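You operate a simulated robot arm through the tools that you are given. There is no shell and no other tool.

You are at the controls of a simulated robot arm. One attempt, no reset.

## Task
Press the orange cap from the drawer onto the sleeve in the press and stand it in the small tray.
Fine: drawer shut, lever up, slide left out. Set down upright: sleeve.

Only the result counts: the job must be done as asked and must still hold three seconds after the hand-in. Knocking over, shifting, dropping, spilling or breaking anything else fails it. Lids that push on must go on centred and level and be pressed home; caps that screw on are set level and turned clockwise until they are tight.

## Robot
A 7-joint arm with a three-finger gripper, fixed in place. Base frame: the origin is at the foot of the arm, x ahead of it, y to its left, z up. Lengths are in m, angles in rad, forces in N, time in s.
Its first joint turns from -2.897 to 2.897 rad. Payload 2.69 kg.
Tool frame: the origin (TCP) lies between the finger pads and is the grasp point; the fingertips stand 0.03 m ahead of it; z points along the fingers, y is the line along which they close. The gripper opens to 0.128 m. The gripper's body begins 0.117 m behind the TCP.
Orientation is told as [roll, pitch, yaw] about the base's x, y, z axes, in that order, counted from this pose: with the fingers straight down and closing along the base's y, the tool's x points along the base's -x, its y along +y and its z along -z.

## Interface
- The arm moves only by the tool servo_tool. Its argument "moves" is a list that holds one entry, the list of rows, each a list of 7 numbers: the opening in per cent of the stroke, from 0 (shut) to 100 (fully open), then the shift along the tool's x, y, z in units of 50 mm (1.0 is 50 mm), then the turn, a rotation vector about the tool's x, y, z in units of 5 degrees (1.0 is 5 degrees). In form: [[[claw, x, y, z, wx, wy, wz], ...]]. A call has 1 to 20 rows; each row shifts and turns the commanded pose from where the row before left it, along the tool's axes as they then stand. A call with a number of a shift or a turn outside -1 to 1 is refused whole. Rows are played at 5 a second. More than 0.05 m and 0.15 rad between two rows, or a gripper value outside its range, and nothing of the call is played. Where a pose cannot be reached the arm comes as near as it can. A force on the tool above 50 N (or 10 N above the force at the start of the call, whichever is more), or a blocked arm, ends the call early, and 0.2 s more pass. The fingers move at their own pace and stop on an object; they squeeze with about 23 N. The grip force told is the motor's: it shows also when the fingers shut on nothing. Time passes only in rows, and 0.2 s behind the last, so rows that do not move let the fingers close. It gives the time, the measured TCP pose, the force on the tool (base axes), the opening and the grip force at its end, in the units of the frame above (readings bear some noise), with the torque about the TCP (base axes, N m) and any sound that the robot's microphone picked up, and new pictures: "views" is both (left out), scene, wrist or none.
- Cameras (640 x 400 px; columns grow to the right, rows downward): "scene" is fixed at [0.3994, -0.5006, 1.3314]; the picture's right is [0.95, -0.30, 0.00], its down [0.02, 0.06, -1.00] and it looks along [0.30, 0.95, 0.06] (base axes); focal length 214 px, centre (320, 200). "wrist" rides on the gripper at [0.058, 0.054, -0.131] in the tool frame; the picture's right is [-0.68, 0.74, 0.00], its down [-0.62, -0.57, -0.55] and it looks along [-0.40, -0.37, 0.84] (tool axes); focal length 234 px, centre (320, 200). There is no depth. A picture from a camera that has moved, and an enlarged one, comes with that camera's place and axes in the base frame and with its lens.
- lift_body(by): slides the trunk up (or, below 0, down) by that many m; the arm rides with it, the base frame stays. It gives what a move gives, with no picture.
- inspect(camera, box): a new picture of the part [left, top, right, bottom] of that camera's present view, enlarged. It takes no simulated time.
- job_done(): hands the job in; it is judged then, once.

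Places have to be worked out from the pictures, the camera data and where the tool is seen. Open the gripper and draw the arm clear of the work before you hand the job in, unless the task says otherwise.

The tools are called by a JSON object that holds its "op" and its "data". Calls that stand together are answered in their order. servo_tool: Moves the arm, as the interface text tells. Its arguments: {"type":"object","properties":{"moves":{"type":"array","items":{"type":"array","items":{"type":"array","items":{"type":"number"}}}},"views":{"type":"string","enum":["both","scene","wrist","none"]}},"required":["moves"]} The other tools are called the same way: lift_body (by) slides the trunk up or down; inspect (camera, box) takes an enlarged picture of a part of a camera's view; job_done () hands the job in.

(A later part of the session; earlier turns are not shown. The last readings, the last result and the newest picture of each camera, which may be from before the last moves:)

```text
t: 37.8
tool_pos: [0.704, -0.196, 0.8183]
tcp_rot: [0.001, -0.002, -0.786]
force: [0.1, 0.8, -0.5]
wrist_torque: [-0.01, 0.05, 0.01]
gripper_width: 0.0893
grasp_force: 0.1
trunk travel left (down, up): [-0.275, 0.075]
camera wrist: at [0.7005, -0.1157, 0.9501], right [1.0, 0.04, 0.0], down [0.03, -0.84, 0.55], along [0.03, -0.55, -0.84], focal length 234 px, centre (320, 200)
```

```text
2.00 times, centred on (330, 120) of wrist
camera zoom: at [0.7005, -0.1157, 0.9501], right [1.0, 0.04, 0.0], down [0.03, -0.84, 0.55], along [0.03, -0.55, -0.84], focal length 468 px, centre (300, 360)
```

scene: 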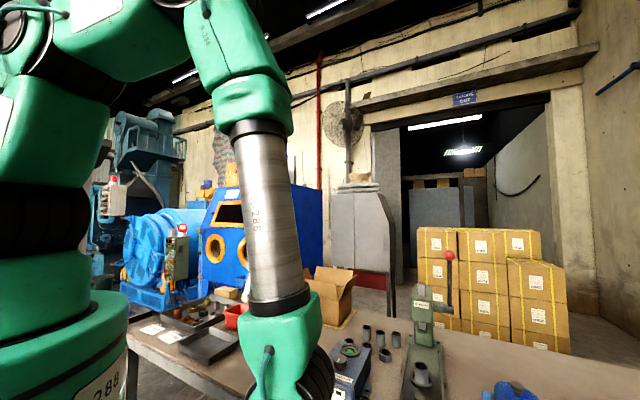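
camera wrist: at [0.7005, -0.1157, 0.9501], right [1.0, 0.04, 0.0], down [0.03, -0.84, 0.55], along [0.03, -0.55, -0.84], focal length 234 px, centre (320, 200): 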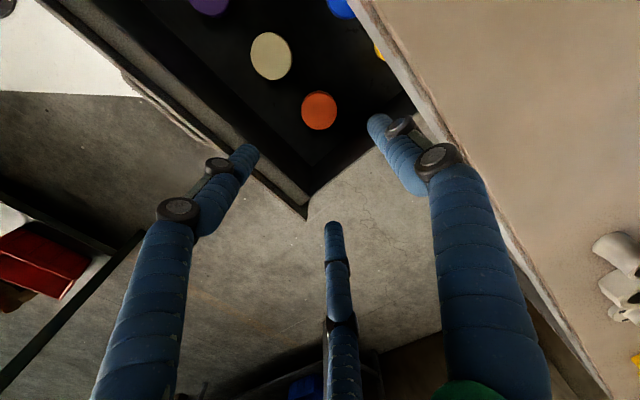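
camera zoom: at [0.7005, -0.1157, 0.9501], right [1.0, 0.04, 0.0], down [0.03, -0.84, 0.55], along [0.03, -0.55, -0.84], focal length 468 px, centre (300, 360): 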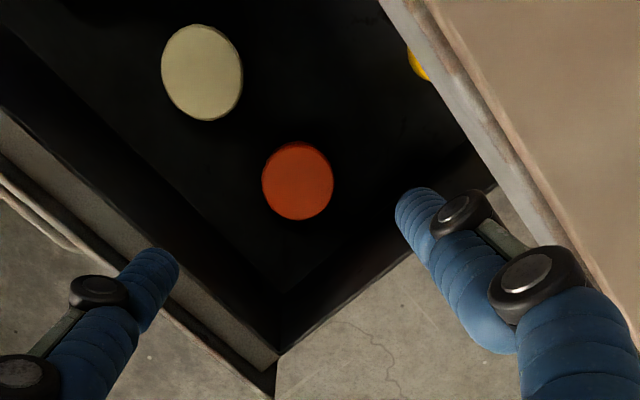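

The orange cap sits in the drawer's front-right area and is about 53 mm across. I'll zoom in tightly to judge its height and surroundings.

{"op": "inspect", "data": {"camera": "wrist", "box": [280, 70, 370, 150]}}

{"op": "inspect", "data": {"camera": "wrist", "box": [100, 0, 430, 220]}}

```text
5.00 times, centred on (325, 110) of wrist
camera zoom: at [0.7005, -0.1157, 0.9501], right [1.0, 0.04, 0.0], down [0.03, -0.84, 0.55], along [0.03, -0.55, -0.84], focal length 1171 px, centre (295, 650)
```

zoom: 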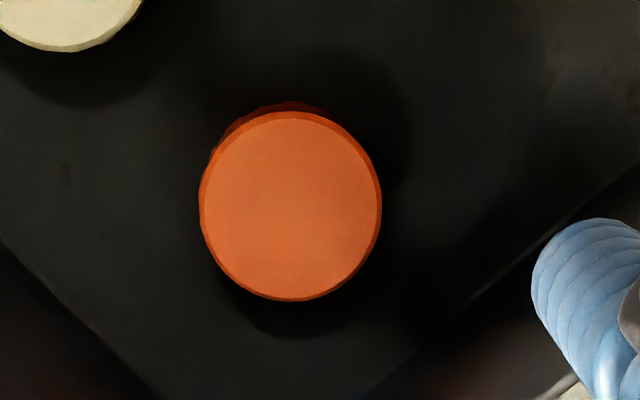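

```text
1.82 times, centred on (265, 110) of wrist
camera zoom: at [0.7005, -0.1157, 0.9501], right [1.0, 0.04, 0.0], down [0.03, -0.84, 0.55], along [0.03, -0.55, -0.84], focal length 426 px, centre (420, 364)
```

zoom: 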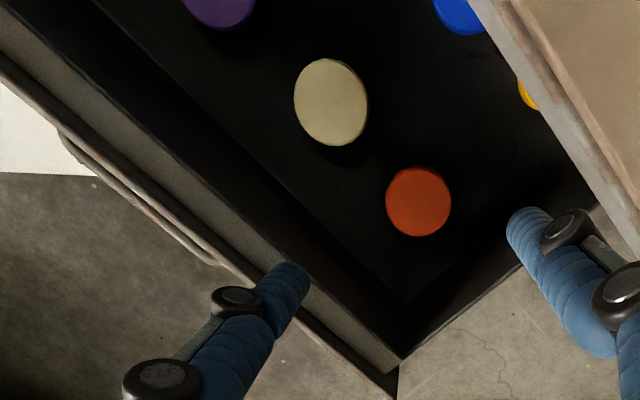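

The cap top is at z ≈ 0.602, centred near (0.702, -0.191), with roughly 0.11 m to its neighbour. I'll yaw to +45° so the camera stays clear of the bench and later of the press head.

{"op": "servo_tool", "data": {"moves": [[[70, 0, 0, 0, 0, 0, -1], [70, 0, 0, 0, 0, 0, -1], [70, 0, 0, 0, 0, 0, -1], [70, 0, 0, 0, 0, 0, -1], [70, 0, 0, 0, 0, 0, -1], [70, 0, 0, 0, 0, 0, -1], [70, 0, 0, 0, 0, 0, -1], [70, 0, 0, 0, 0, 0, -1], [70, 0, 0, 0, 0, 0, -1], [70, 0, 0, 0, 0, 0, -1], [70, 0, 0, 0, 0, 0, -1], [70, 0, 0, 0, 0, 0, -1], [70, 0, 0, 0, 0, 0, -1], [70, 0, 0, 0, 0, 0, -1], [70, 0, 0, 0, 0, 0, -1], [70, 0, 0, 0, 0, 0, -1], [70, 0, 0, 0, 0, 0, -1], [70, 0, 0, 0, 0, 0, -1], [70, 0, 0, 0, 0, 0, 0]]], "views": "wrist"}}

{"op": "inspect", "data": {"camera": "wrist", "box": [240, 40, 400, 180]}}

```text
t: 41.8
tool_pos: [0.704, -0.1926, 0.821]
tcp_rot: [-0.002, -0.002, 0.788]
force: [0.3, 0.4, 0.2]
wrist_torque: [0.0, -0.01, 0.01]
gripper_width: 0.0895
grasp_force: 0.0
trunk travel left (down, up): [-0.275, 0.075]
camera wrist: at [0.6249, -0.1966, 0.9519], right [-0.04, 1.0, 0.0], down [0.83, 0.04, 0.55], along [0.55, 0.02, -0.83], focal length 234 px, centre (320, 200)
```

wrist: 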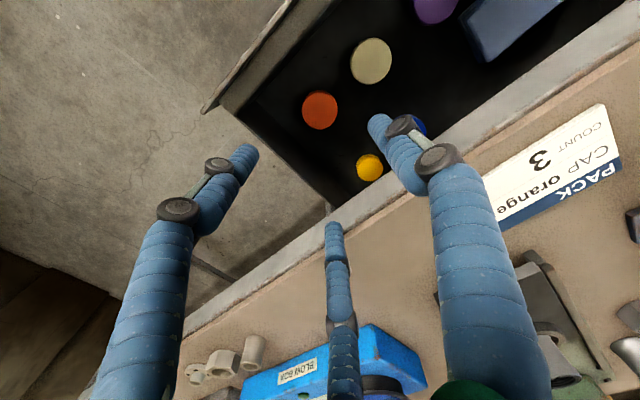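

```text
2.86 times, centred on (320, 110) of wrist
camera zoom: at [0.6249, -0.1966, 0.9519], right [-0.04, 1.0, 0.0], down [0.83, 0.04, 0.55], along [0.55, 0.02, -0.83], focal length 669 px, centre (320, 457)
```

zoom: 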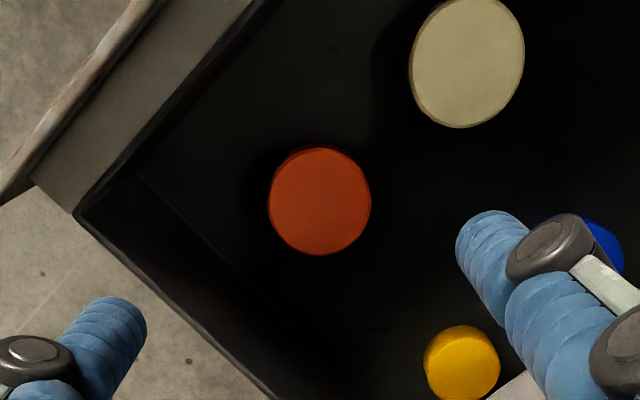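

Both views agree: the cap centre is near (0.702, -0.193), within 2 mm of the TCP. I'll correct that and descend to just above the cap.

{"op": "servo_tool", "data": {"moves": [[[70, 0.04, 0.01, 0.4, 0, 0, 0], [70, 0, 0, 0.5, 0, 0, 0], [70, 0, 0, 0.5, 0, 0, 0], [70, 0, 0, 0.5, 0, 0, 0], [70, 0, 0, 0.4, 0, 0, 0], [70, 0, 0, 0.4, 0, 0, 0], [70, 0, 0, 0.3, 0, 0, 0], [70, 0, 0, 0.2, 0, 0, 0], [70, 0, 0, 0, 0, 0, 0]]], "views": "wrist"}}

{"op": "inspect", "data": {"camera": "wrist", "box": [220, 60, 420, 260]}}

```text
t: 43.8
tool_pos: [0.7039, -0.1942, 0.6598]
tcp_rot: [-0.001, 0.0, 0.786]
force: [-0.5, 0.7, -0.3]
wrist_torque: [0.03, 0.0, -0.02]
gripper_width: 0.0895
grasp_force: 0.1
trunk travel left (down, up): [-0.275, 0.075]
camera wrist: at [0.6239, -0.1975, 0.7922], right [-0.04, 1.0, 0.0], down [0.83, 0.04, 0.55], along [0.55, 0.02, -0.83], focal length 234 px, centre (320, 200)
```

wrist: 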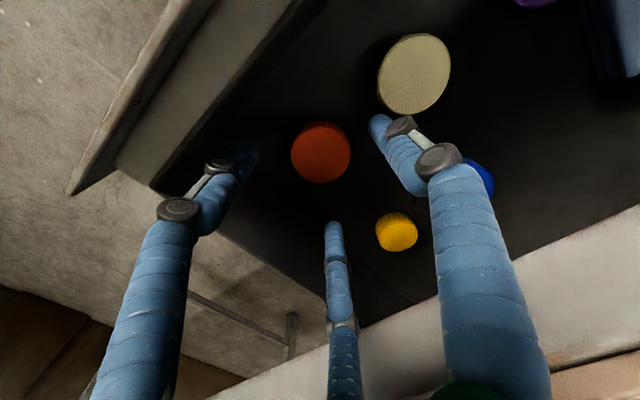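

```text
2.00 times, centred on (320, 160) of wrist
camera zoom: at [0.6239, -0.1975, 0.7922], right [-0.04, 1.0, 0.0], down [0.83, 0.04, 0.55], along [0.55, 0.02, -0.83], focal length 468 px, centre (320, 280)
```

zoom: 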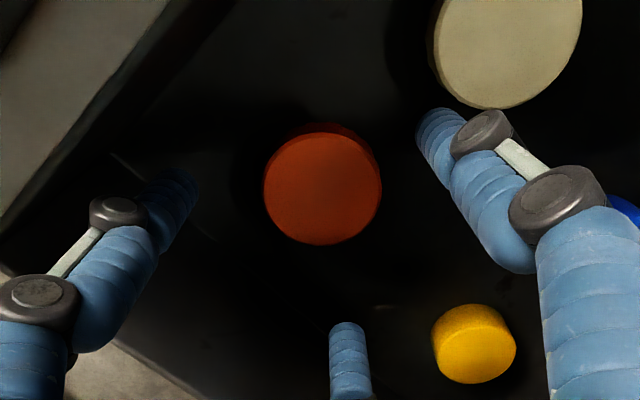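

The white cap's near edge is only about 59 mm from the orange centre on the thumb side. I'll narrow the opening to 66 mm before I descend to grip height.

{"op": "servo_tool", "data": {"moves": [[[51.5, 0, 0, 0, 0, 0, 0], [51.5, 0, 0, 0, 0, 0, 0], [51.5, 0.02, 0, 0.2, 0, 0, 0], [51.5, 0, 0, 0.2, 0, 0, 0], [51.5, 0, 0, 0.2, 0, 0, 0], [51.5, 0, 0, 0.12, 0, 0, 0], [51.5, 0, 0, 0.1, 0, 0, 0], [51.5, 0, 0, 0, 0, 0, 0]]], "views": "wrist"}}

{"op": "inspect", "data": {"camera": "wrist", "box": [220, 80, 420, 260]}}

```text
t: 45.6
tool_pos: [0.7028, -0.1965, 0.6183]
tcp_rot: [-0.003, -0.002, 0.785]
force: [-1.1, 0.7, -0.4]
wrist_torque: [0.02, 0.0, 0.02]
gripper_width: 0.0658
grasp_force: 0.1
trunk travel left (down, up): [-0.275, 0.075]
camera wrist: at [0.6231, -0.1985, 0.7515], right [-0.04, 1.0, 0.0], down [0.83, 0.04, 0.55], along [0.55, 0.02, -0.83], focal length 234 px, centre (320, 200)
```

wrist: 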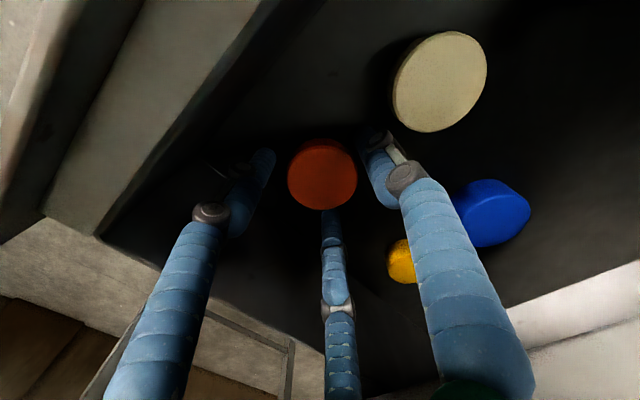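

```text
2.22 times, centred on (320, 170) of wrist
camera zoom: at [0.6231, -0.1985, 0.7515], right [-0.04, 1.0, 0.0], down [0.83, 0.04, 0.55], along [0.55, 0.02, -0.83], focal length 520 px, centre (320, 267)
```

zoom: 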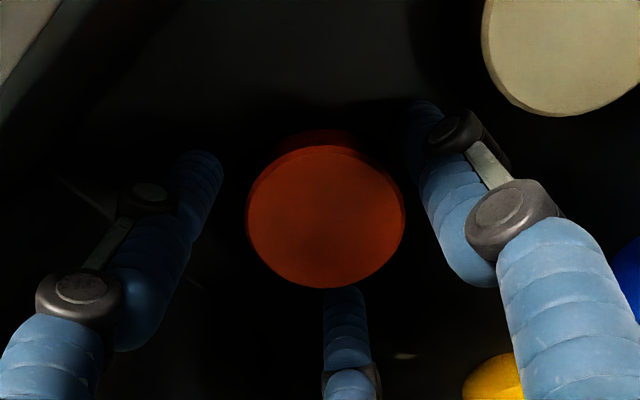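

The fingers straddle the cap without any contact. I'll close on it.

{"op": "servo_tool", "data": {"moves": [[[42, 0, 0, 0, 0, 0, 0], [30, 0, 0, 0, 0, 0, 0], [0, 0, 0, 0, 0, 0, 0], [0, 0, 0, 0, 0, 0, 0], [0, 0, 0, 0, 0, 0, 0]]], "views": "wrist"}}

{"op": "inspect", "data": {"camera": "wrist", "box": [220, 80, 420, 260]}}

```text
t: 46.8
tool_pos: [0.7024, -0.1942, 0.6195]
tcp_rot: [-0.002, -0.003, 0.783]
force: [0.8, 0.4, 2.0]
wrist_torque: [-0.01, -0.06, 0.02]
gripper_width: 0.0511
grasp_force: 22.8
trunk travel left (down, up): [-0.275, 0.075]
camera wrist: at [0.6229, -0.1984, 0.7515], right [-0.04, 1.0, 0.0], down [0.83, 0.04, 0.55], along [0.55, 0.02, -0.83], focal length 234 px, centre (320, 200)
```

wrist: 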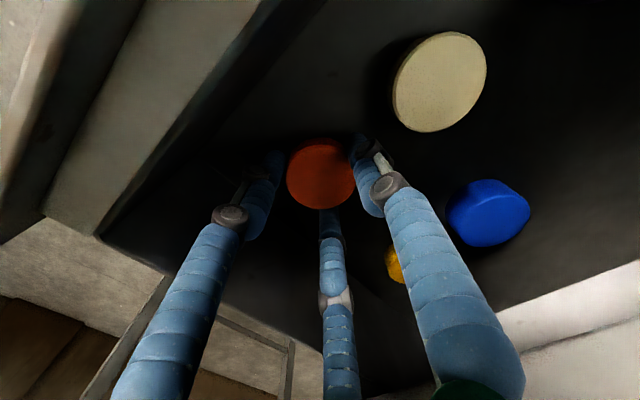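

```text
2.22 times, centred on (320, 170) of wrist
camera zoom: at [0.6229, -0.1984, 0.7515], right [-0.04, 1.0, 0.0], down [0.83, 0.04, 0.55], along [0.55, 0.02, -0.83], focal length 520 px, centre (320, 267)
```

zoom: 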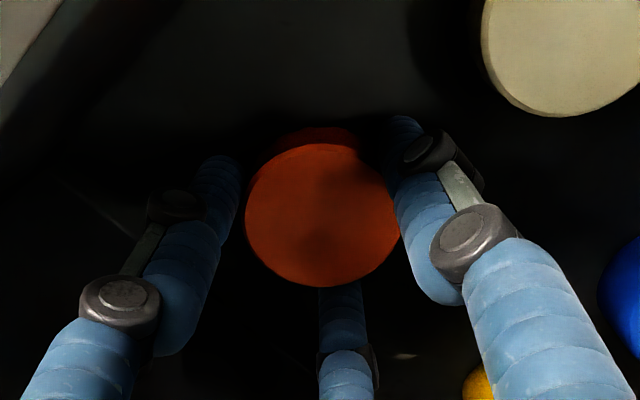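

Gripped at 51.1 mm with 22.8 N. I'll lift it gently and check that it stays level.

{"op": "servo_tool", "data": {"moves": [[[0, 0, 0, -0.15, 0, 0, 0], [0, 0, 0, -0.2, 0, 0, 0], [0, 0, 0, -0.3, 0, 0, 0], [0, 0, 0, -0.4, 0, 0, 0], [0, 0, 0, -0.5, 0, 0, 0], [0, 0, 0, -0.6, 0, 0, 0], [0, 0, 0, -0.7, 0, 0, 0], [0, 0, 0, -0.7, 0, 0, 0], [0, 0, 0, -0.6, 0, 0, 0], [0, 0, 0, 0, 0, 0, 0]]], "views": "wrist"}}

{"op": "inspect", "data": {"camera": "wrist", "box": [240, 90, 400, 250]}}

```text
t: 49.0
tool_pos: [0.7004, -0.1961, 0.8276]
tcp_rot: [-0.002, 0.0, 0.785]
force: [-0.4, 0.2, 0.3]
wrist_torque: [0.02, -0.02, -0.01]
gripper_width: 0.0506
grasp_force: 22.7
trunk travel left (down, up): [-0.275, 0.075]
camera wrist: at [0.6206, -0.1987, 0.9591], right [-0.04, 1.0, 0.0], down [0.83, 0.04, 0.55], along [0.55, 0.02, -0.83], focal length 234 px, centre (320, 200)
```

wrist: 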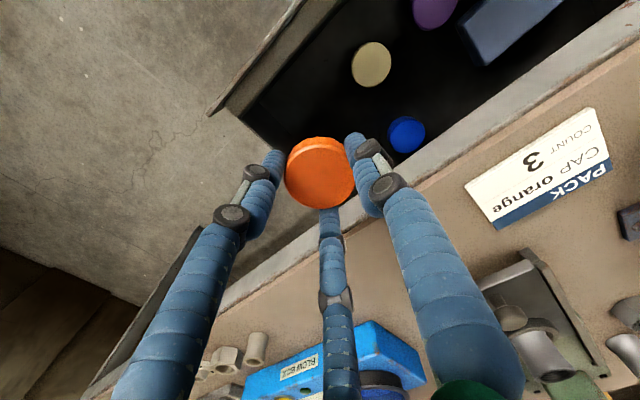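

```text
2.50 times, centred on (320, 170) of wrist
camera zoom: at [0.6206, -0.1987, 0.9591], right [-0.04, 1.0, 0.0], down [0.83, 0.04, 0.55], along [0.55, 0.02, -0.83], focal length 585 px, centre (320, 275)
```

zoom: 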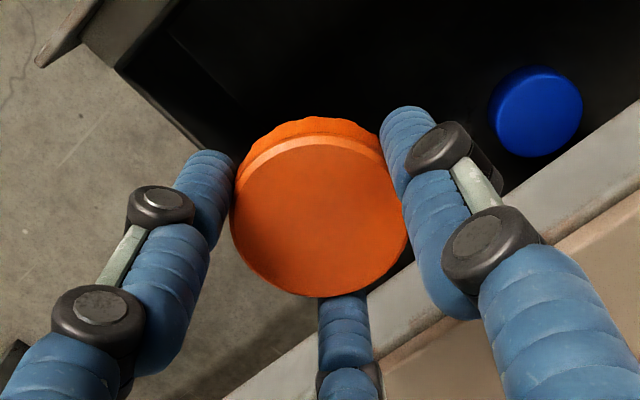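

The cap is held level; its underside is about 34 mm below the TCP. I'll rise and carry it toward the press, stopping short to inspect the sleeve.

{"op": "servo_tool", "data": {"moves": [[[0, 0, 0, -0.7, 0, 0, 0], [0, 0, 0, -0.8, 0, 0, 0], [0, -0.4, 0.1, -0.4, 0, 0, 0], [0, -0.7, 0.1, -0.2, 0, 0, 0], [0, -0.7, 0.1, -0.2, 0, 0, 0], [0, -0.7, 0.1, -0.2, 0, 0, 0], [0, -0.7, 0.1, -0.2, 0, 0, 0], [0, -0.7, 0.1, -0.2, 0, 0, 0], [0, -0.7, 0.1, -0.2, 0, 0, 0], [0, -0.7, 0.14, -0.2, 0, 0, 0], [0, -0.5, 0, -0.1, 0, 0, 0], [0, 0, 0, 0, 0, 0, 0]]], "views": "both"}}

{"op": "inspect", "data": {"camera": "scene", "box": [370, 240, 490, 400]}}

{"op": "inspect", "data": {"camera": "wrist", "box": [240, 70, 440, 270]}}

```text
t: 51.6
tool_pos: [0.8769, 0.0397, 0.9982]
tcp_rot: [0.0, -0.001, 0.785]
force: [-0.9, 0.5, -0.3]
wrist_torque: [-0.01, 0.05, -0.02]
gripper_width: 0.0492
grasp_force: 23.2
trunk travel left (down, up): [-0.275, 0.075]
camera wrist: at [0.7987, 0.0368, 1.1299], right [-0.04, 1.0, 0.0], down [0.83, 0.04, 0.55], along [0.55, 0.02, -0.83], focal length 234 px, centre (320, 200)
```

scene: 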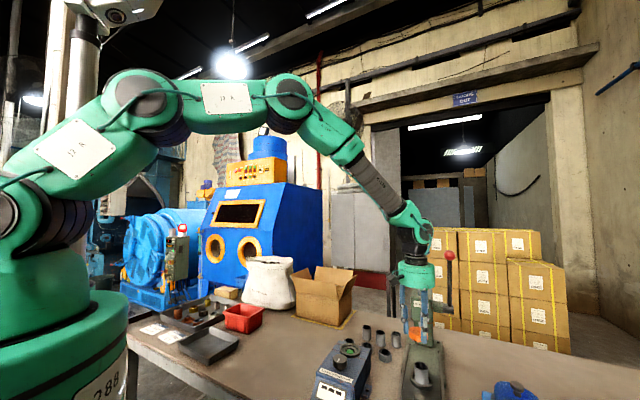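
wrist: 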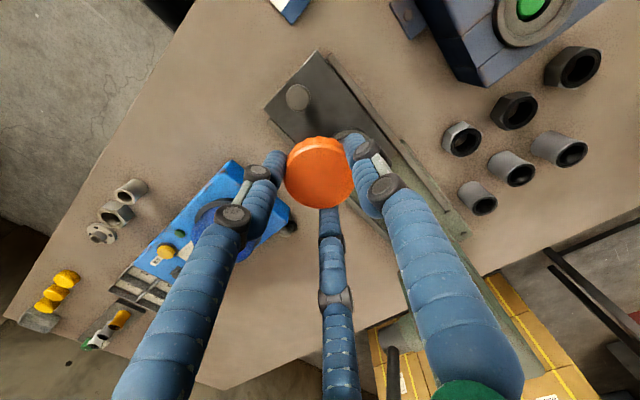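

```text
2.50 times, centred on (430, 320) of scene
camera zoom: at [0.3994, -0.5006, 1.3314], right [0.95, -0.3, 0.0], down [0.02, 0.06, -1.0], along [0.3, 0.95, 0.06], focal length 536 px, centre (45, -100)
```

zoom: 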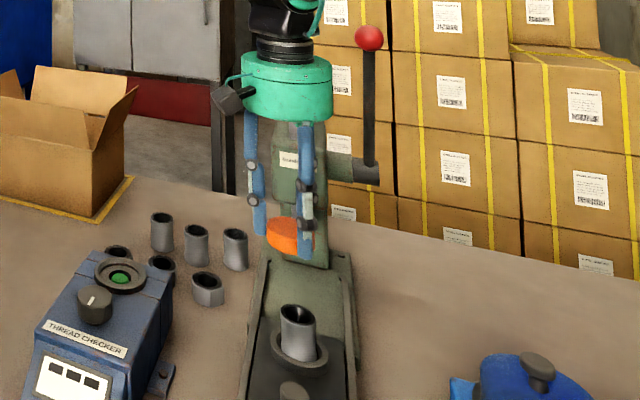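

```text
2.00 times, centred on (340, 170) of wrist
camera zoom: at [0.7987, 0.0368, 1.1299], right [-0.04, 1.0, 0.0], down [0.83, 0.04, 0.55], along [0.55, 0.02, -0.83], focal length 468 px, centre (280, 260)
```

zoom: 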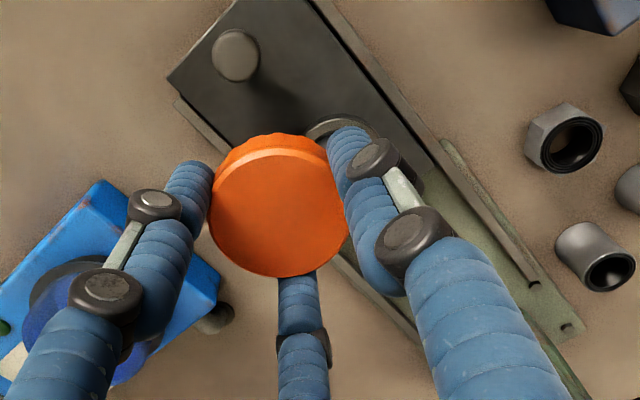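

The cap is over the press, short of the sleeve. I'll zoom the scene camera on the cap and the sleeve to check level and geometry.

{"op": "inspect", "data": {"camera": "scene", "box": [400, 300, 450, 350]}}

{"op": "inspect", "data": {"camera": "scene", "box": [390, 340, 460, 400]}}

```text
8.00 times, centred on (425, 325) of scene
camera zoom: at [0.3994, -0.5006, 1.3314], right [0.95, -0.3, 0.0], down [0.02, 0.06, -1.0], along [0.3, 0.95, 0.06], focal length 1716 px, centre (-520, -800)
```

zoom: 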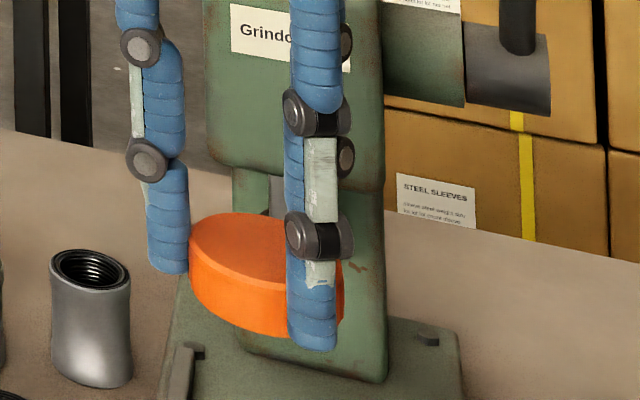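

```text
6.67 times, centred on (425, 370) of scene
camera zoom: at [0.3994, -0.5006, 1.3314], right [0.95, -0.3, 0.0], down [0.02, 0.06, -1.0], along [0.3, 0.95, 0.06], focal length 1430 px, centre (-380, -933)
```

zoom: 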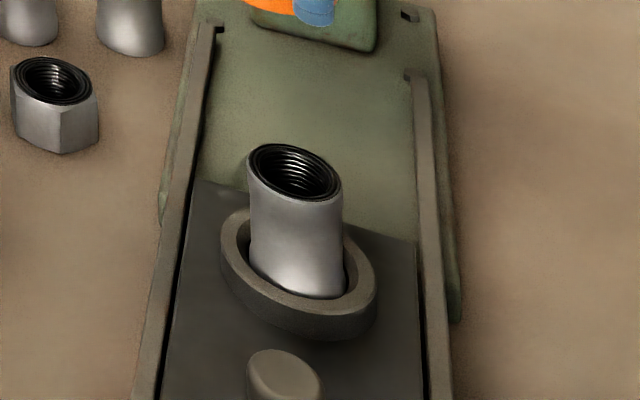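

The cap is as level as the upright sleeves in the same skewed view. I'll move above the sleeve's estimated centre at z ≈ 1.08 and read the lateral alignment from the wrist camera.

{"op": "servo_tool", "data": {"moves": [[[0, -0.3, 0, -0.6, 0, 0, 0], [0, -0.5, 0, -0.6, 0, 0, 0], [0, -0.45, 0, -0.44, 0, 0, 0], [0, 0, 0, 0, 0, 0, 0], [0, 0, 0, 0, 0, 0, 0]]], "views": "wrist"}}

{"op": "inspect", "data": {"camera": "wrist", "box": [260, 70, 380, 190]}}

```text
t: 52.8
tool_pos: [0.9213, 0.0825, 1.0784]
tcp_rot: [-0.002, -0.001, 0.784]
force: [0.0, 1.1, 0.1]
wrist_torque: [-0.02, 0.03, -0.05]
gripper_width: 0.0492
grasp_force: 23.0
trunk travel left (down, up): [-0.275, 0.075]
camera wrist: at [0.8429, 0.0791, 1.2102], right [-0.04, 1.0, 0.0], down [0.83, 0.04, 0.55], along [0.55, 0.02, -0.83], focal length 234 px, centre (320, 200)
```

wrist: 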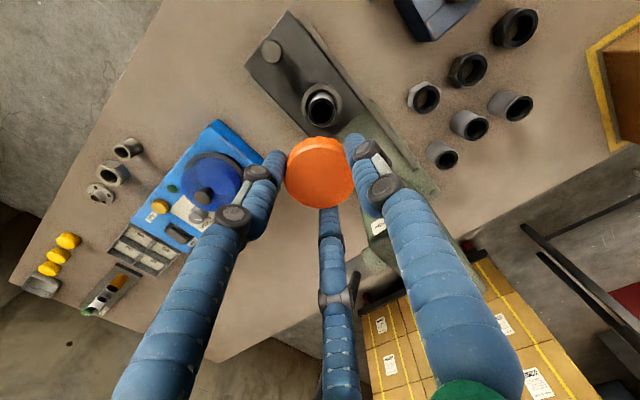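

```text
3.33 times, centred on (320, 130) of wrist
camera zoom: at [0.8429, 0.0791, 1.2102], right [-0.04, 1.0, 0.0], down [0.83, 0.04, 0.55], along [0.55, 0.02, -0.83], focal length 781 px, centre (320, 433)
```

zoom: 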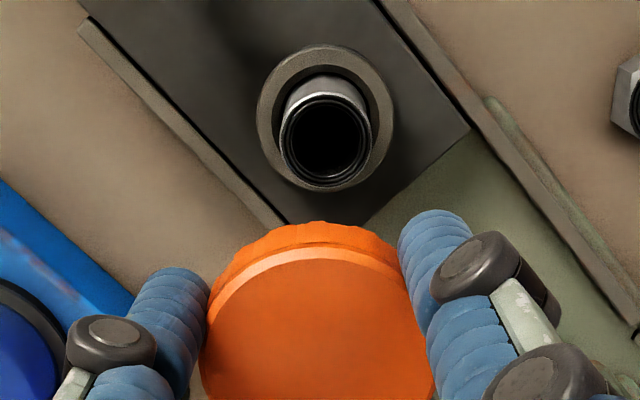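

A clear view: the sleeve top is about 2–3 mm off the TCP in +y. I'll take a second view at yaw ≈ 0 to fix the other axis.

{"op": "servo_tool", "data": {"moves": [[[0, 0, 0, 0, 0, 0, 1], [0, 0, 0, 0, 0, 0, 1], [0, 0, 0, 0, 0, 0, 1], [0, 0, 0, 0, 0, 0, 1], [0, 0, 0, 0, 0, 0, 1], [0, 0, 0, 0, 0, 0, 1], [0, 0, 0, 0, 0, 0, 1], [0, 0, 0, 0, 0, 0, 1], [0, 0, 0, 0, 0, 0, 1], [0, 0, 0, 0, 0, 0, 0], [0, 0, 0, 0, 0, 0, 0]]], "views": "wrist"}}

{"op": "inspect", "data": {"camera": "wrist", "box": [260, 70, 380, 190]}}

```text
t: 55.2
tool_pos: [0.9207, 0.0841, 1.0804]
tcp_rot: [0.0, -0.004, -0.001]
force: [0.7, -0.4, 0.4]
wrist_torque: [0.02, 0.02, 0.01]
gripper_width: 0.0495
grasp_force: 22.7
trunk travel left (down, up): [-0.275, 0.075]
camera wrist: at [0.8619, 0.1375, 1.2113], right [0.68, 0.74, 0.0], down [0.61, -0.57, 0.55], along [0.41, -0.37, -0.83], focal length 234 px, centre (320, 200)
```

wrist: 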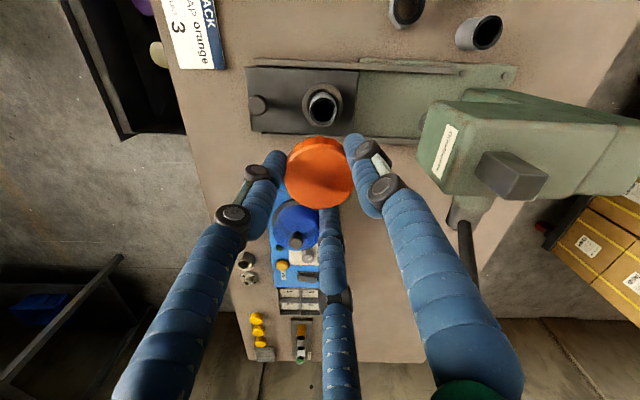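

```text
3.33 times, centred on (320, 130) of wrist
camera zoom: at [0.8619, 0.1375, 1.2113], right [0.68, 0.74, 0.0], down [0.61, -0.57, 0.55], along [0.41, -0.37, -0.83], focal length 781 px, centre (320, 433)
```

zoom: 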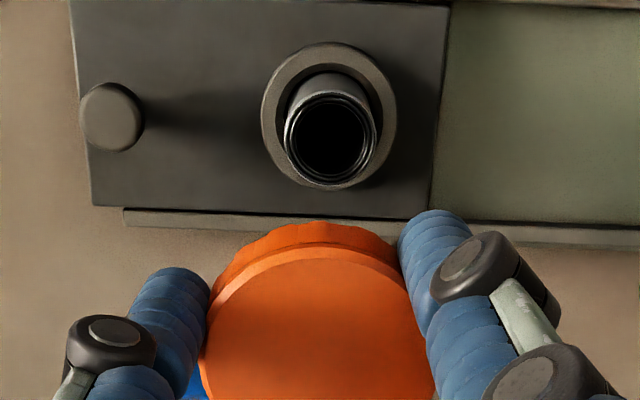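

The sleeve works out near (0.9245, 0.0853). I'll apply a small correction and come down to z ≈ 1.0 to re-check alignment from closer.

{"op": "servo_tool", "data": {"moves": [[[0, -0.07, 0.03, 0.4, 0, 0, 0], [0, 0, 0, 0.6, 0, 0, 0], [0, 0, 0, 0.4, 0, 0, 0], [0, 0, 0, 0.2, 0, 0, 0], [0, 0, 0, 0, 0, 0, 0], [0, 0, 0, 0, 0, 0, 0]]], "views": "both"}}

{"op": "inspect", "data": {"camera": "wrist", "box": [270, 90, 370, 190]}}

{"op": "inspect", "data": {"camera": "scene", "box": [390, 310, 460, 400]}}

```text
t: 56.6
tool_pos: [0.9256, 0.0844, 0.9978]
tcp_rot: [0.0, -0.004, 0.0]
force: [0.1, -0.4, -0.2]
wrist_torque: [-0.03, 0.01, -0.01]
gripper_width: 0.049
grasp_force: 23.1
trunk travel left (down, up): [-0.275, 0.075]
camera wrist: at [0.866, 0.1387, 1.1305], right [0.68, 0.74, 0.0], down [0.61, -0.57, 0.55], along [0.41, -0.37, -0.83], focal length 234 px, centre (320, 200)
```

scene: 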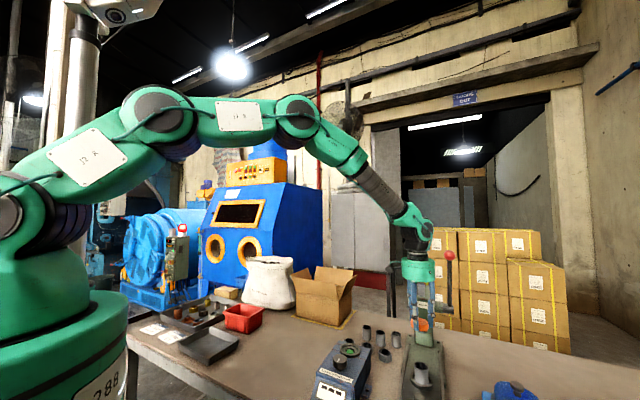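
wrist: 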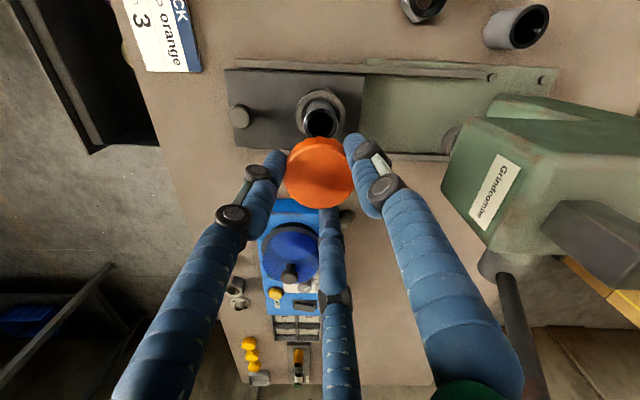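

```text
4.00 times, centred on (320, 140) of wrist
camera zoom: at [0.866, 0.1387, 1.1305], right [0.68, 0.74, 0.0], down [0.61, -0.57, 0.55], along [0.41, -0.37, -0.83], focal length 937 px, centre (320, 440)
```

zoom: 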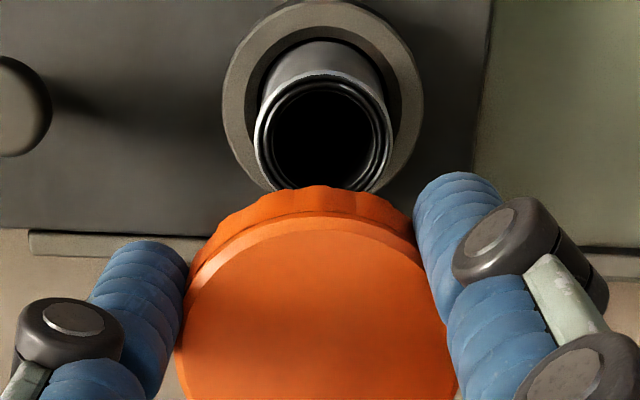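

```text
4.44 times, centred on (425, 355) of scene
camera zoom: at [0.3994, -0.5006, 1.3314], right [0.95, -0.3, 0.0], down [0.02, 0.06, -1.0], along [0.3, 0.95, 0.06], focal length 953 px, centre (-147, -489)
```

zoom: 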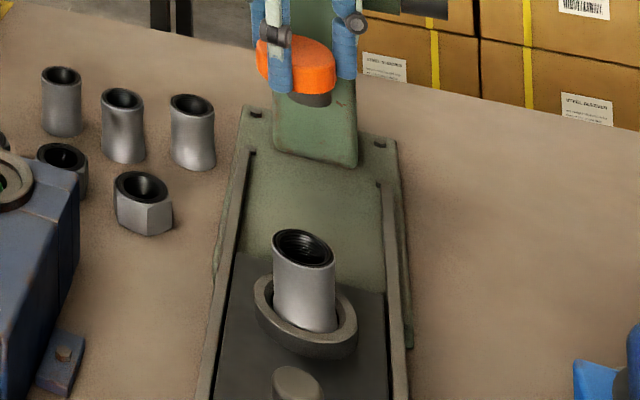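

Alignment is now within about 1–1.5 mm in both directions. I'll nudge slightly and lower to roughly 1 cm above the sleeve.

{"op": "servo_tool", "data": {"moves": [[[0, -0.017, 0.02, 0.36, 0, 0, 0], [0, 0, 0, 0.4, 0, 0, 0], [0, 0, 0, 0.4, 0, 0, 0], [0, 0, 0, 0.4, 0, 0, 0], [0, 0, 0, 0.3, 0, 0, 0], [0, 0, 0, 0.2, 0, 0, 0], [0, 0, 0, 0, 0, 0, 0], [0, 0, 0, 0, 0, 0, 0]]], "views": "wrist"}}

{"op": "inspect", "data": {"camera": "scene", "box": [395, 330, 455, 400]}}

{"op": "inspect", "data": {"camera": "wrist", "box": [270, 90, 370, 190]}}

```text
t: 58.4
tool_pos: [0.922, 0.0876, 0.8968]
tcp_rot: [0.001, -0.004, 0.0]
force: [0.3, 0.7, 1.0]
wrist_torque: [-0.03, 0.04, 0.03]
gripper_width: 0.0494
grasp_force: 23.0
trunk travel left (down, up): [-0.275, 0.075]
camera wrist: at [0.8658, 0.1406, 1.0283], right [0.68, 0.74, 0.0], down [0.61, -0.57, 0.55], along [0.41, -0.37, -0.83], focal length 234 px, centre (320, 200)
```

wrist: 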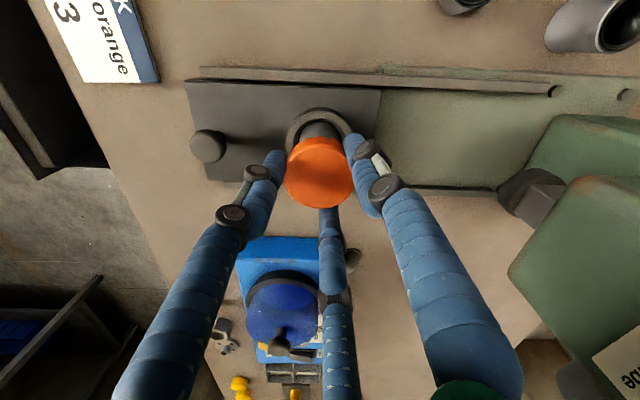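

```text
5.71 times, centred on (425, 365) of scene
camera zoom: at [0.3994, -0.5006, 1.3314], right [0.95, -0.3, 0.0], down [0.02, 0.06, -1.0], along [0.3, 0.95, 0.06], focal length 1226 px, centre (-280, -743)
```

zoom: 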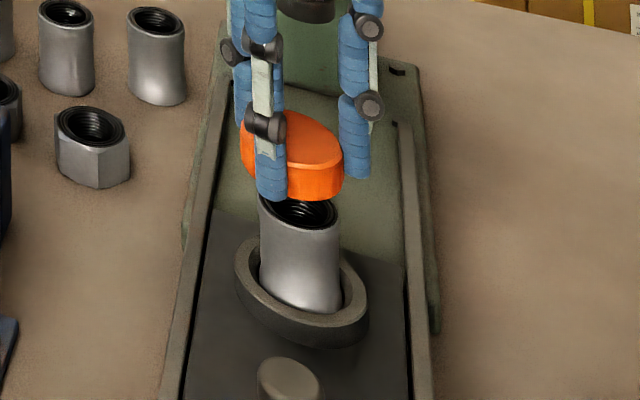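

```text
4.00 times, centred on (320, 140) of wrist
camera zoom: at [0.8658, 0.1406, 1.0283], right [0.68, 0.74, 0.0], down [0.61, -0.57, 0.55], along [0.41, -0.37, -0.83], focal length 937 px, centre (320, 440)
```

zoom: 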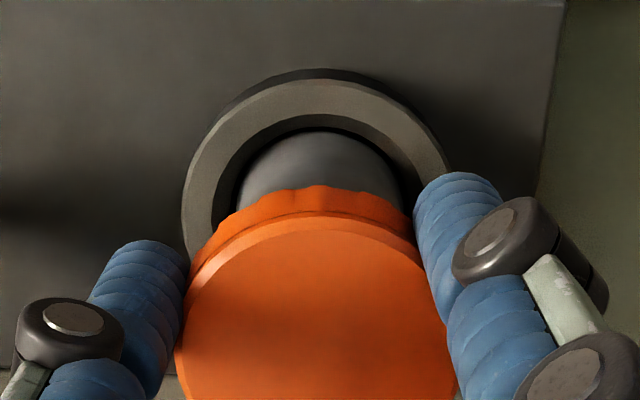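

By the wrist view, n looks centred. I'll zoom the scene camera further to check the sideways offset between cap and sleeve.

{"op": "inspect", "data": {"camera": "scene", "box": [411, 345, 437, 371]}}

```text
15.38 times, centred on (424, 358) of scene
camera zoom: at [0.3994, -0.5006, 1.3314], right [0.95, -0.3, 0.0], down [0.02, 0.06, -1.0], along [0.3, 0.95, 0.06], focal length 3300 px, centre (-1280, -2231)
```

zoom: 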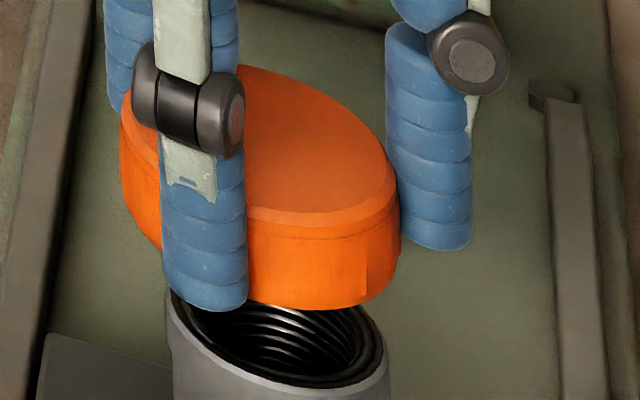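

The cap is about 2.5 mm toward -r of the sleeve in the scene view. I'll shift +r by that much and check again.

{"op": "servo_tool", "data": {"moves": [[[0, -0.037, -0.037, 0, 0, 0, 0], [0, 0, 0, 0, 0, 0, 0], [0, 0, 0, 0, 0, 0, 0], [0, 0, 0, 0, 0, 0, 0]]], "views": "wrist"}}

{"op": "inspect", "data": {"camera": "scene", "box": [411, 345, 437, 371]}}

{"op": "inspect", "data": {"camera": "wrist", "box": [280, 100, 360, 180]}}

```text
t: 59.4
tool_pos: [0.9258, 0.0836, 0.8965]
tcp_rot: [0.001, -0.003, -0.001]
force: [-0.1, -0.4, 0.3]
wrist_torque: [0.0, 0.0, 0.0]
gripper_width: 0.0494
grasp_force: 23.3
trunk travel left (down, up): [-0.275, 0.075]
camera wrist: at [0.8678, 0.1384, 1.0285], right [0.68, 0.74, 0.0], down [0.61, -0.57, 0.55], along [0.41, -0.37, -0.83], focal length 234 px, centre (320, 200)
```

wrist: 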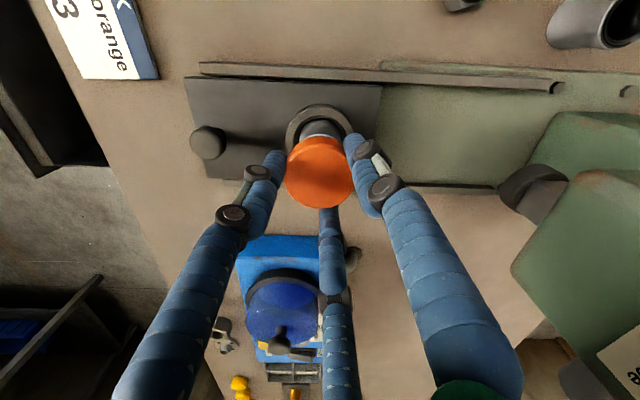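

```text
15.38 times, centred on (424, 358) of scene
camera zoom: at [0.3994, -0.5006, 1.3314], right [0.95, -0.3, 0.0], down [0.02, 0.06, -1.0], along [0.3, 0.95, 0.06], focal length 3300 px, centre (-1280, -2231)
```

zoom: 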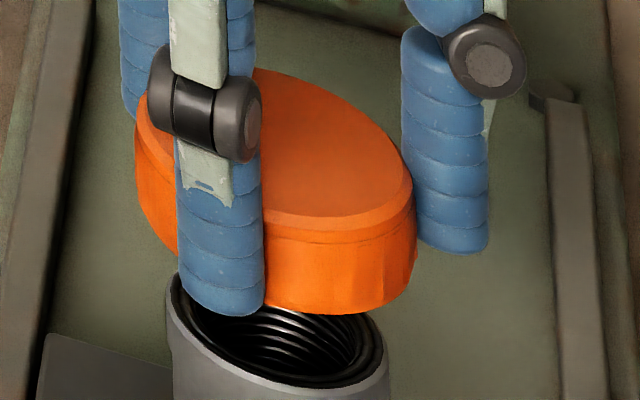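

```text
5.00 times, centred on (320, 140) of wrist
camera zoom: at [0.8678, 0.1384, 1.0285], right [0.68, 0.74, 0.0], down [0.61, -0.57, 0.55], along [0.41, -0.37, -0.83], focal length 1171 px, centre (320, 500)
```

zoom: 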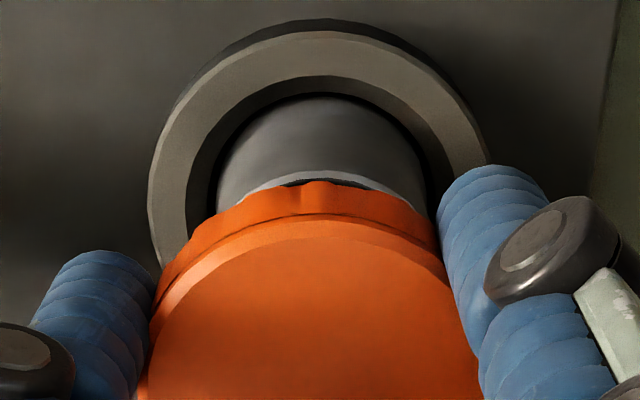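

The scene alignment is now within about 0.5 mm. I'll add a 1 mm nudge in n and lower to just above contact.

{"op": "servo_tool", "data": {"moves": [[[0, -0.014, 0.014, 0.08, 0, 0, 0], [0, 0, 0, 0.08, 0, 0, 0], [0, 0, 0, 0.06, 0, 0, 0], [0, 0, 0, 0.06, 0, 0, 0], [0, 0, 0, 0, 0, 0, 0], [0, 0, 0, 0, 0, 0, 0]]], "views": "wrist"}}

{"op": "inspect", "data": {"camera": "scene", "box": [411, 345, 437, 371]}}

```text
t: 60.8
tool_pos: [0.9277, 0.0835, 0.8825]
tcp_rot: [-0.001, -0.006, 0.0]
force: [0.1, 0.2, 0.0]
wrist_torque: [0.02, 0.02, 0.0]
gripper_width: 0.049
grasp_force: 23.5
trunk travel left (down, up): [-0.275, 0.075]
camera wrist: at [0.8686, 0.1386, 1.0144], right [0.68, 0.74, 0.0], down [0.61, -0.57, 0.55], along [0.41, -0.37, -0.83], focal length 234 px, centre (320, 200)
```

wrist: 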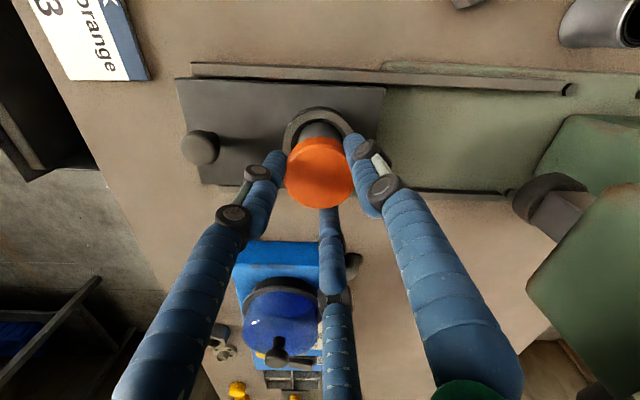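

```text
15.38 times, centred on (424, 358) of scene
camera zoom: at [0.3994, -0.5006, 1.3314], right [0.95, -0.3, 0.0], down [0.02, 0.06, -1.0], along [0.3, 0.95, 0.06], focal length 3300 px, centre (-1280, -2231)
```

zoom: 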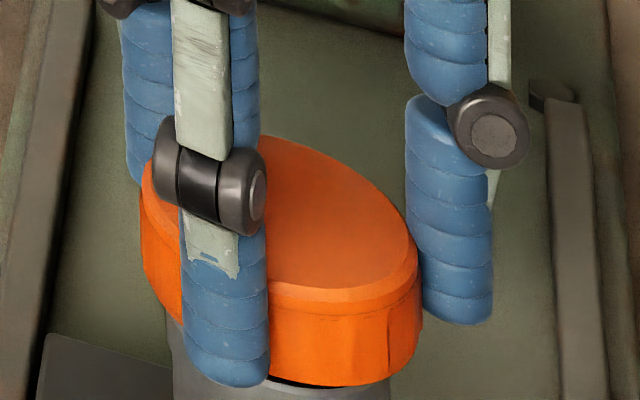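

The cap is about 3 mm above the rim and 1 mm too far in +r. I'll correct that and approach contact in 1 mm steps.

{"op": "servo_tool", "data": {"moves": [[[0, 0.012, 0.012, 0.02, 0, 0, 0], [0, 0, 0, 0.02, 0, 0, 0], [0, 0, 0, 0.02, 0, 0, 0], [0, 0, 0, 0, 0, 0, 0]]], "views": "none"}}

{"op": "inspect", "data": {"camera": "scene", "box": [411, 345, 437, 371]}}

```text
t: 61.8
tool_pos: [0.9273, 0.0851, 0.8797]
tcp_rot: [-0.001, -0.003, 0.001]
force: [-0.7, 0.3, -0.6]
wrist_torque: [-0.05, -0.03, -0.01]
gripper_width: 0.0494
grasp_force: 22.8
trunk travel left (down, up): [-0.275, 0.075]
```

```text
15.38 times, centred on (424, 358) of scene
camera zoom: at [0.3994, -0.5006, 1.3314], right [0.95, -0.3, 0.0], down [0.02, 0.06, -1.0], along [0.3, 0.95, 0.06], focal length 3300 px, centre (-1280, -2231)
```

zoom: 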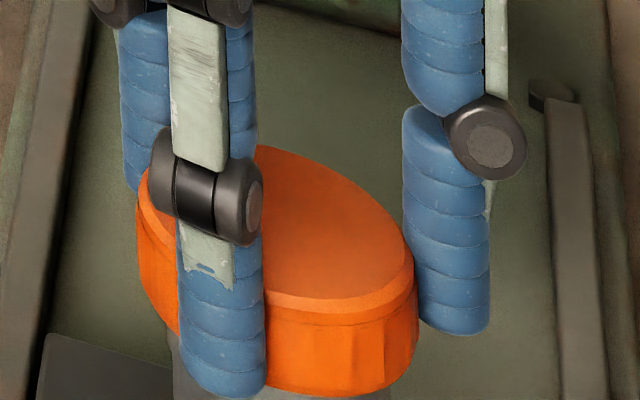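

The cap is centred at column 277 against a target of about 276. I'll continue down in 1 mm steps and watch the force.

{"op": "servo_tool", "data": {"moves": [[[0, 0, 0, 0.02, 0, 0, 0], [0, 0, 0, 0.02, 0, 0, 0], [0, 0, 0, 0.02, 0, 0, 0], [0, 0, 0, 0, 0, 0, 0]]], "views": "none"}}

{"op": "inspect", "data": {"camera": "wrist", "box": [280, 100, 360, 180]}}

```text
t: 62.8
tool_pos: [0.9272, 0.0862, 0.8794]
tcp_rot: [0.0, -0.005, -0.001]
force: [-1.4, 0.7, 5.5]
wrist_torque: [-0.07, 0.16, -0.03]
gripper_width: 0.0492
grasp_force: 23.3
trunk travel left (down, up): [-0.275, 0.075]
```

```text
5.00 times, centred on (320, 140) of wrist
camera zoom: at [0.8684, 0.1397, 1.01], right [0.68, 0.74, 0.0], down [0.61, -0.57, 0.55], along [0.41, -0.37, -0.83], focal length 1171 px, centre (320, 500)
```

zoom: 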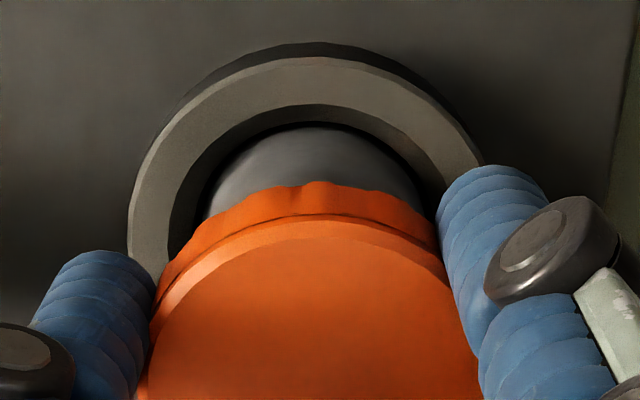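

First contact is 5.5 N, and the torque puts it on the -n side of the rim, so the cap is slightly too far in +n. I'll look again at both views before correcting.

{"op": "inspect", "data": {"camera": "wrist", "box": [160, 40, 480, 240]}}

{"op": "inspect", "data": {"camera": "scene", "box": [405, 340, 445, 390]}}

```text
2.00 times, centred on (320, 140) of wrist
camera zoom: at [0.8684, 0.1397, 1.01], right [0.68, 0.74, 0.0], down [0.61, -0.57, 0.55], along [0.41, -0.37, -0.83], focal length 468 px, centre (320, 320)
```

zoom: 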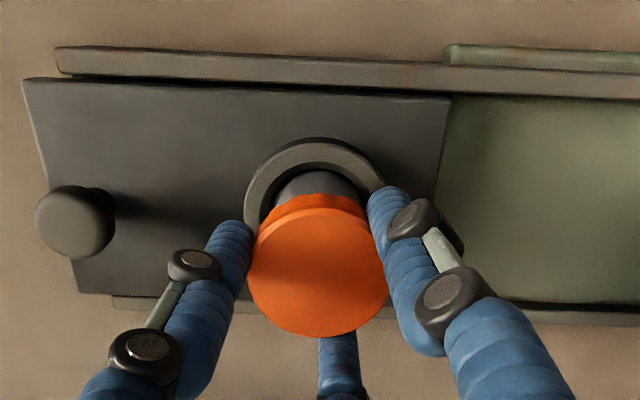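

```text
8.00 times, centred on (425, 365) of scene
camera zoom: at [0.3994, -0.5006, 1.3314], right [0.95, -0.3, 0.0], down [0.02, 0.06, -1.0], along [0.3, 0.95, 0.06], focal length 1716 px, centre (-520, -1120)
```

zoom: 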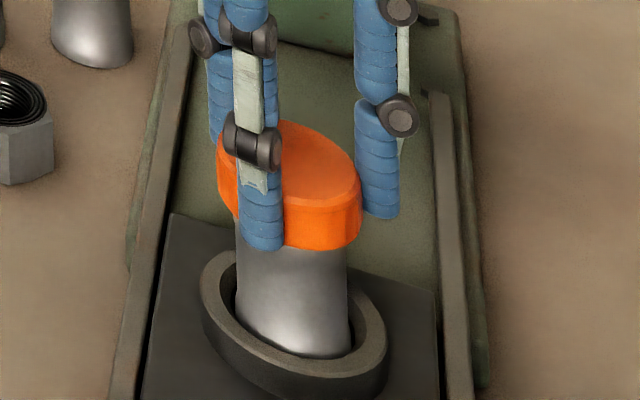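

The cap sits about 2.5 mm too far in +n. I'll lift 2 mm, shift back in -n and re-check.

{"op": "servo_tool", "data": {"moves": [[[0, 0, 0, -0.06, 0, 0, 0], [0, 0.037, -0.037, 0, 0, 0, 0], [0, 0, 0, 0, 0, 0, 0], [0, 0, 0, 0, 0, 0, 0]]], "views": "none"}}

{"op": "inspect", "data": {"camera": "wrist", "box": [240, 60, 400, 220]}}

{"op": "inspect", "data": {"camera": "scene", "box": [411, 345, 437, 371]}}

```text
t: 63.8
tool_pos: [0.9257, 0.084, 0.8796]
tcp_rot: [0.001, -0.003, -0.001]
force: [-0.8, -0.2, 0.6]
wrist_torque: [-0.02, 0.04, -0.03]
gripper_width: 0.0492
grasp_force: 22.9
trunk travel left (down, up): [-0.275, 0.075]
```

```text
2.50 times, centred on (320, 140) of wrist
camera zoom: at [0.8672, 0.1382, 1.0117], right [0.68, 0.74, 0.0], down [0.61, -0.57, 0.55], along [0.41, -0.37, -0.83], focal length 585 px, centre (320, 350)
```

zoom: 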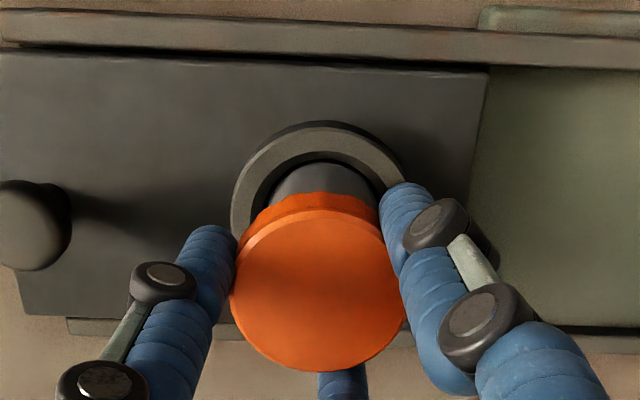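

```text
15.38 times, centred on (424, 358) of scene
camera zoom: at [0.3994, -0.5006, 1.3314], right [0.95, -0.3, 0.0], down [0.02, 0.06, -1.0], along [0.3, 0.95, 0.06], focal length 3300 px, centre (-1280, -2231)
```

zoom: 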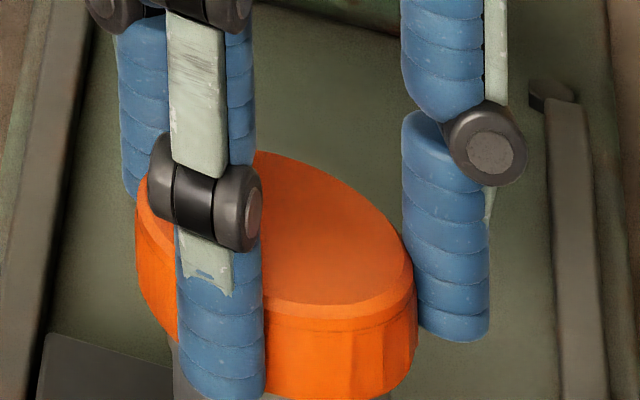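

I'll take a tighter wrist zoom to measure the ring, sleeve and cap columns more exactly.

{"op": "inspect", "data": {"camera": "wrist", "box": [280, 100, 360, 180]}}

{"op": "inspect", "data": {"camera": "wrist", "box": [270, 140, 370, 220]}}

```text
5.00 times, centred on (320, 140) of wrist
camera zoom: at [0.8672, 0.1382, 1.0117], right [0.68, 0.74, 0.0], down [0.61, -0.57, 0.55], along [0.41, -0.37, -0.83], focal length 1171 px, centre (320, 500)
```

zoom: 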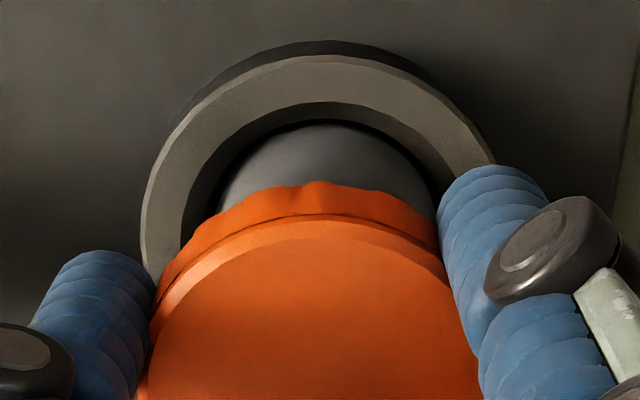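

```text
5.00 times, centred on (320, 180) of wrist
camera zoom: at [0.8672, 0.1382, 1.0117], right [0.68, 0.74, 0.0], down [0.61, -0.57, 0.55], along [0.41, -0.37, -0.83], focal length 1171 px, centre (320, 300)
```

zoom: 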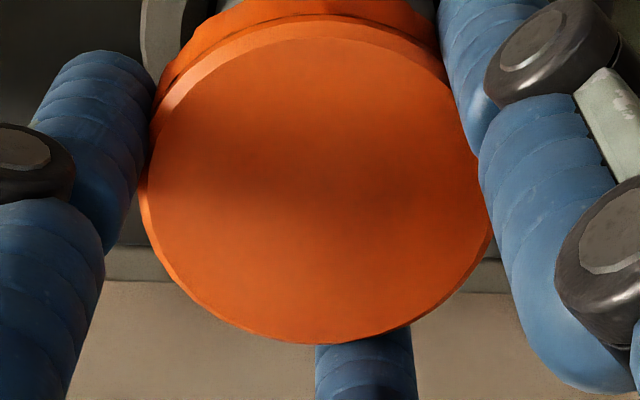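

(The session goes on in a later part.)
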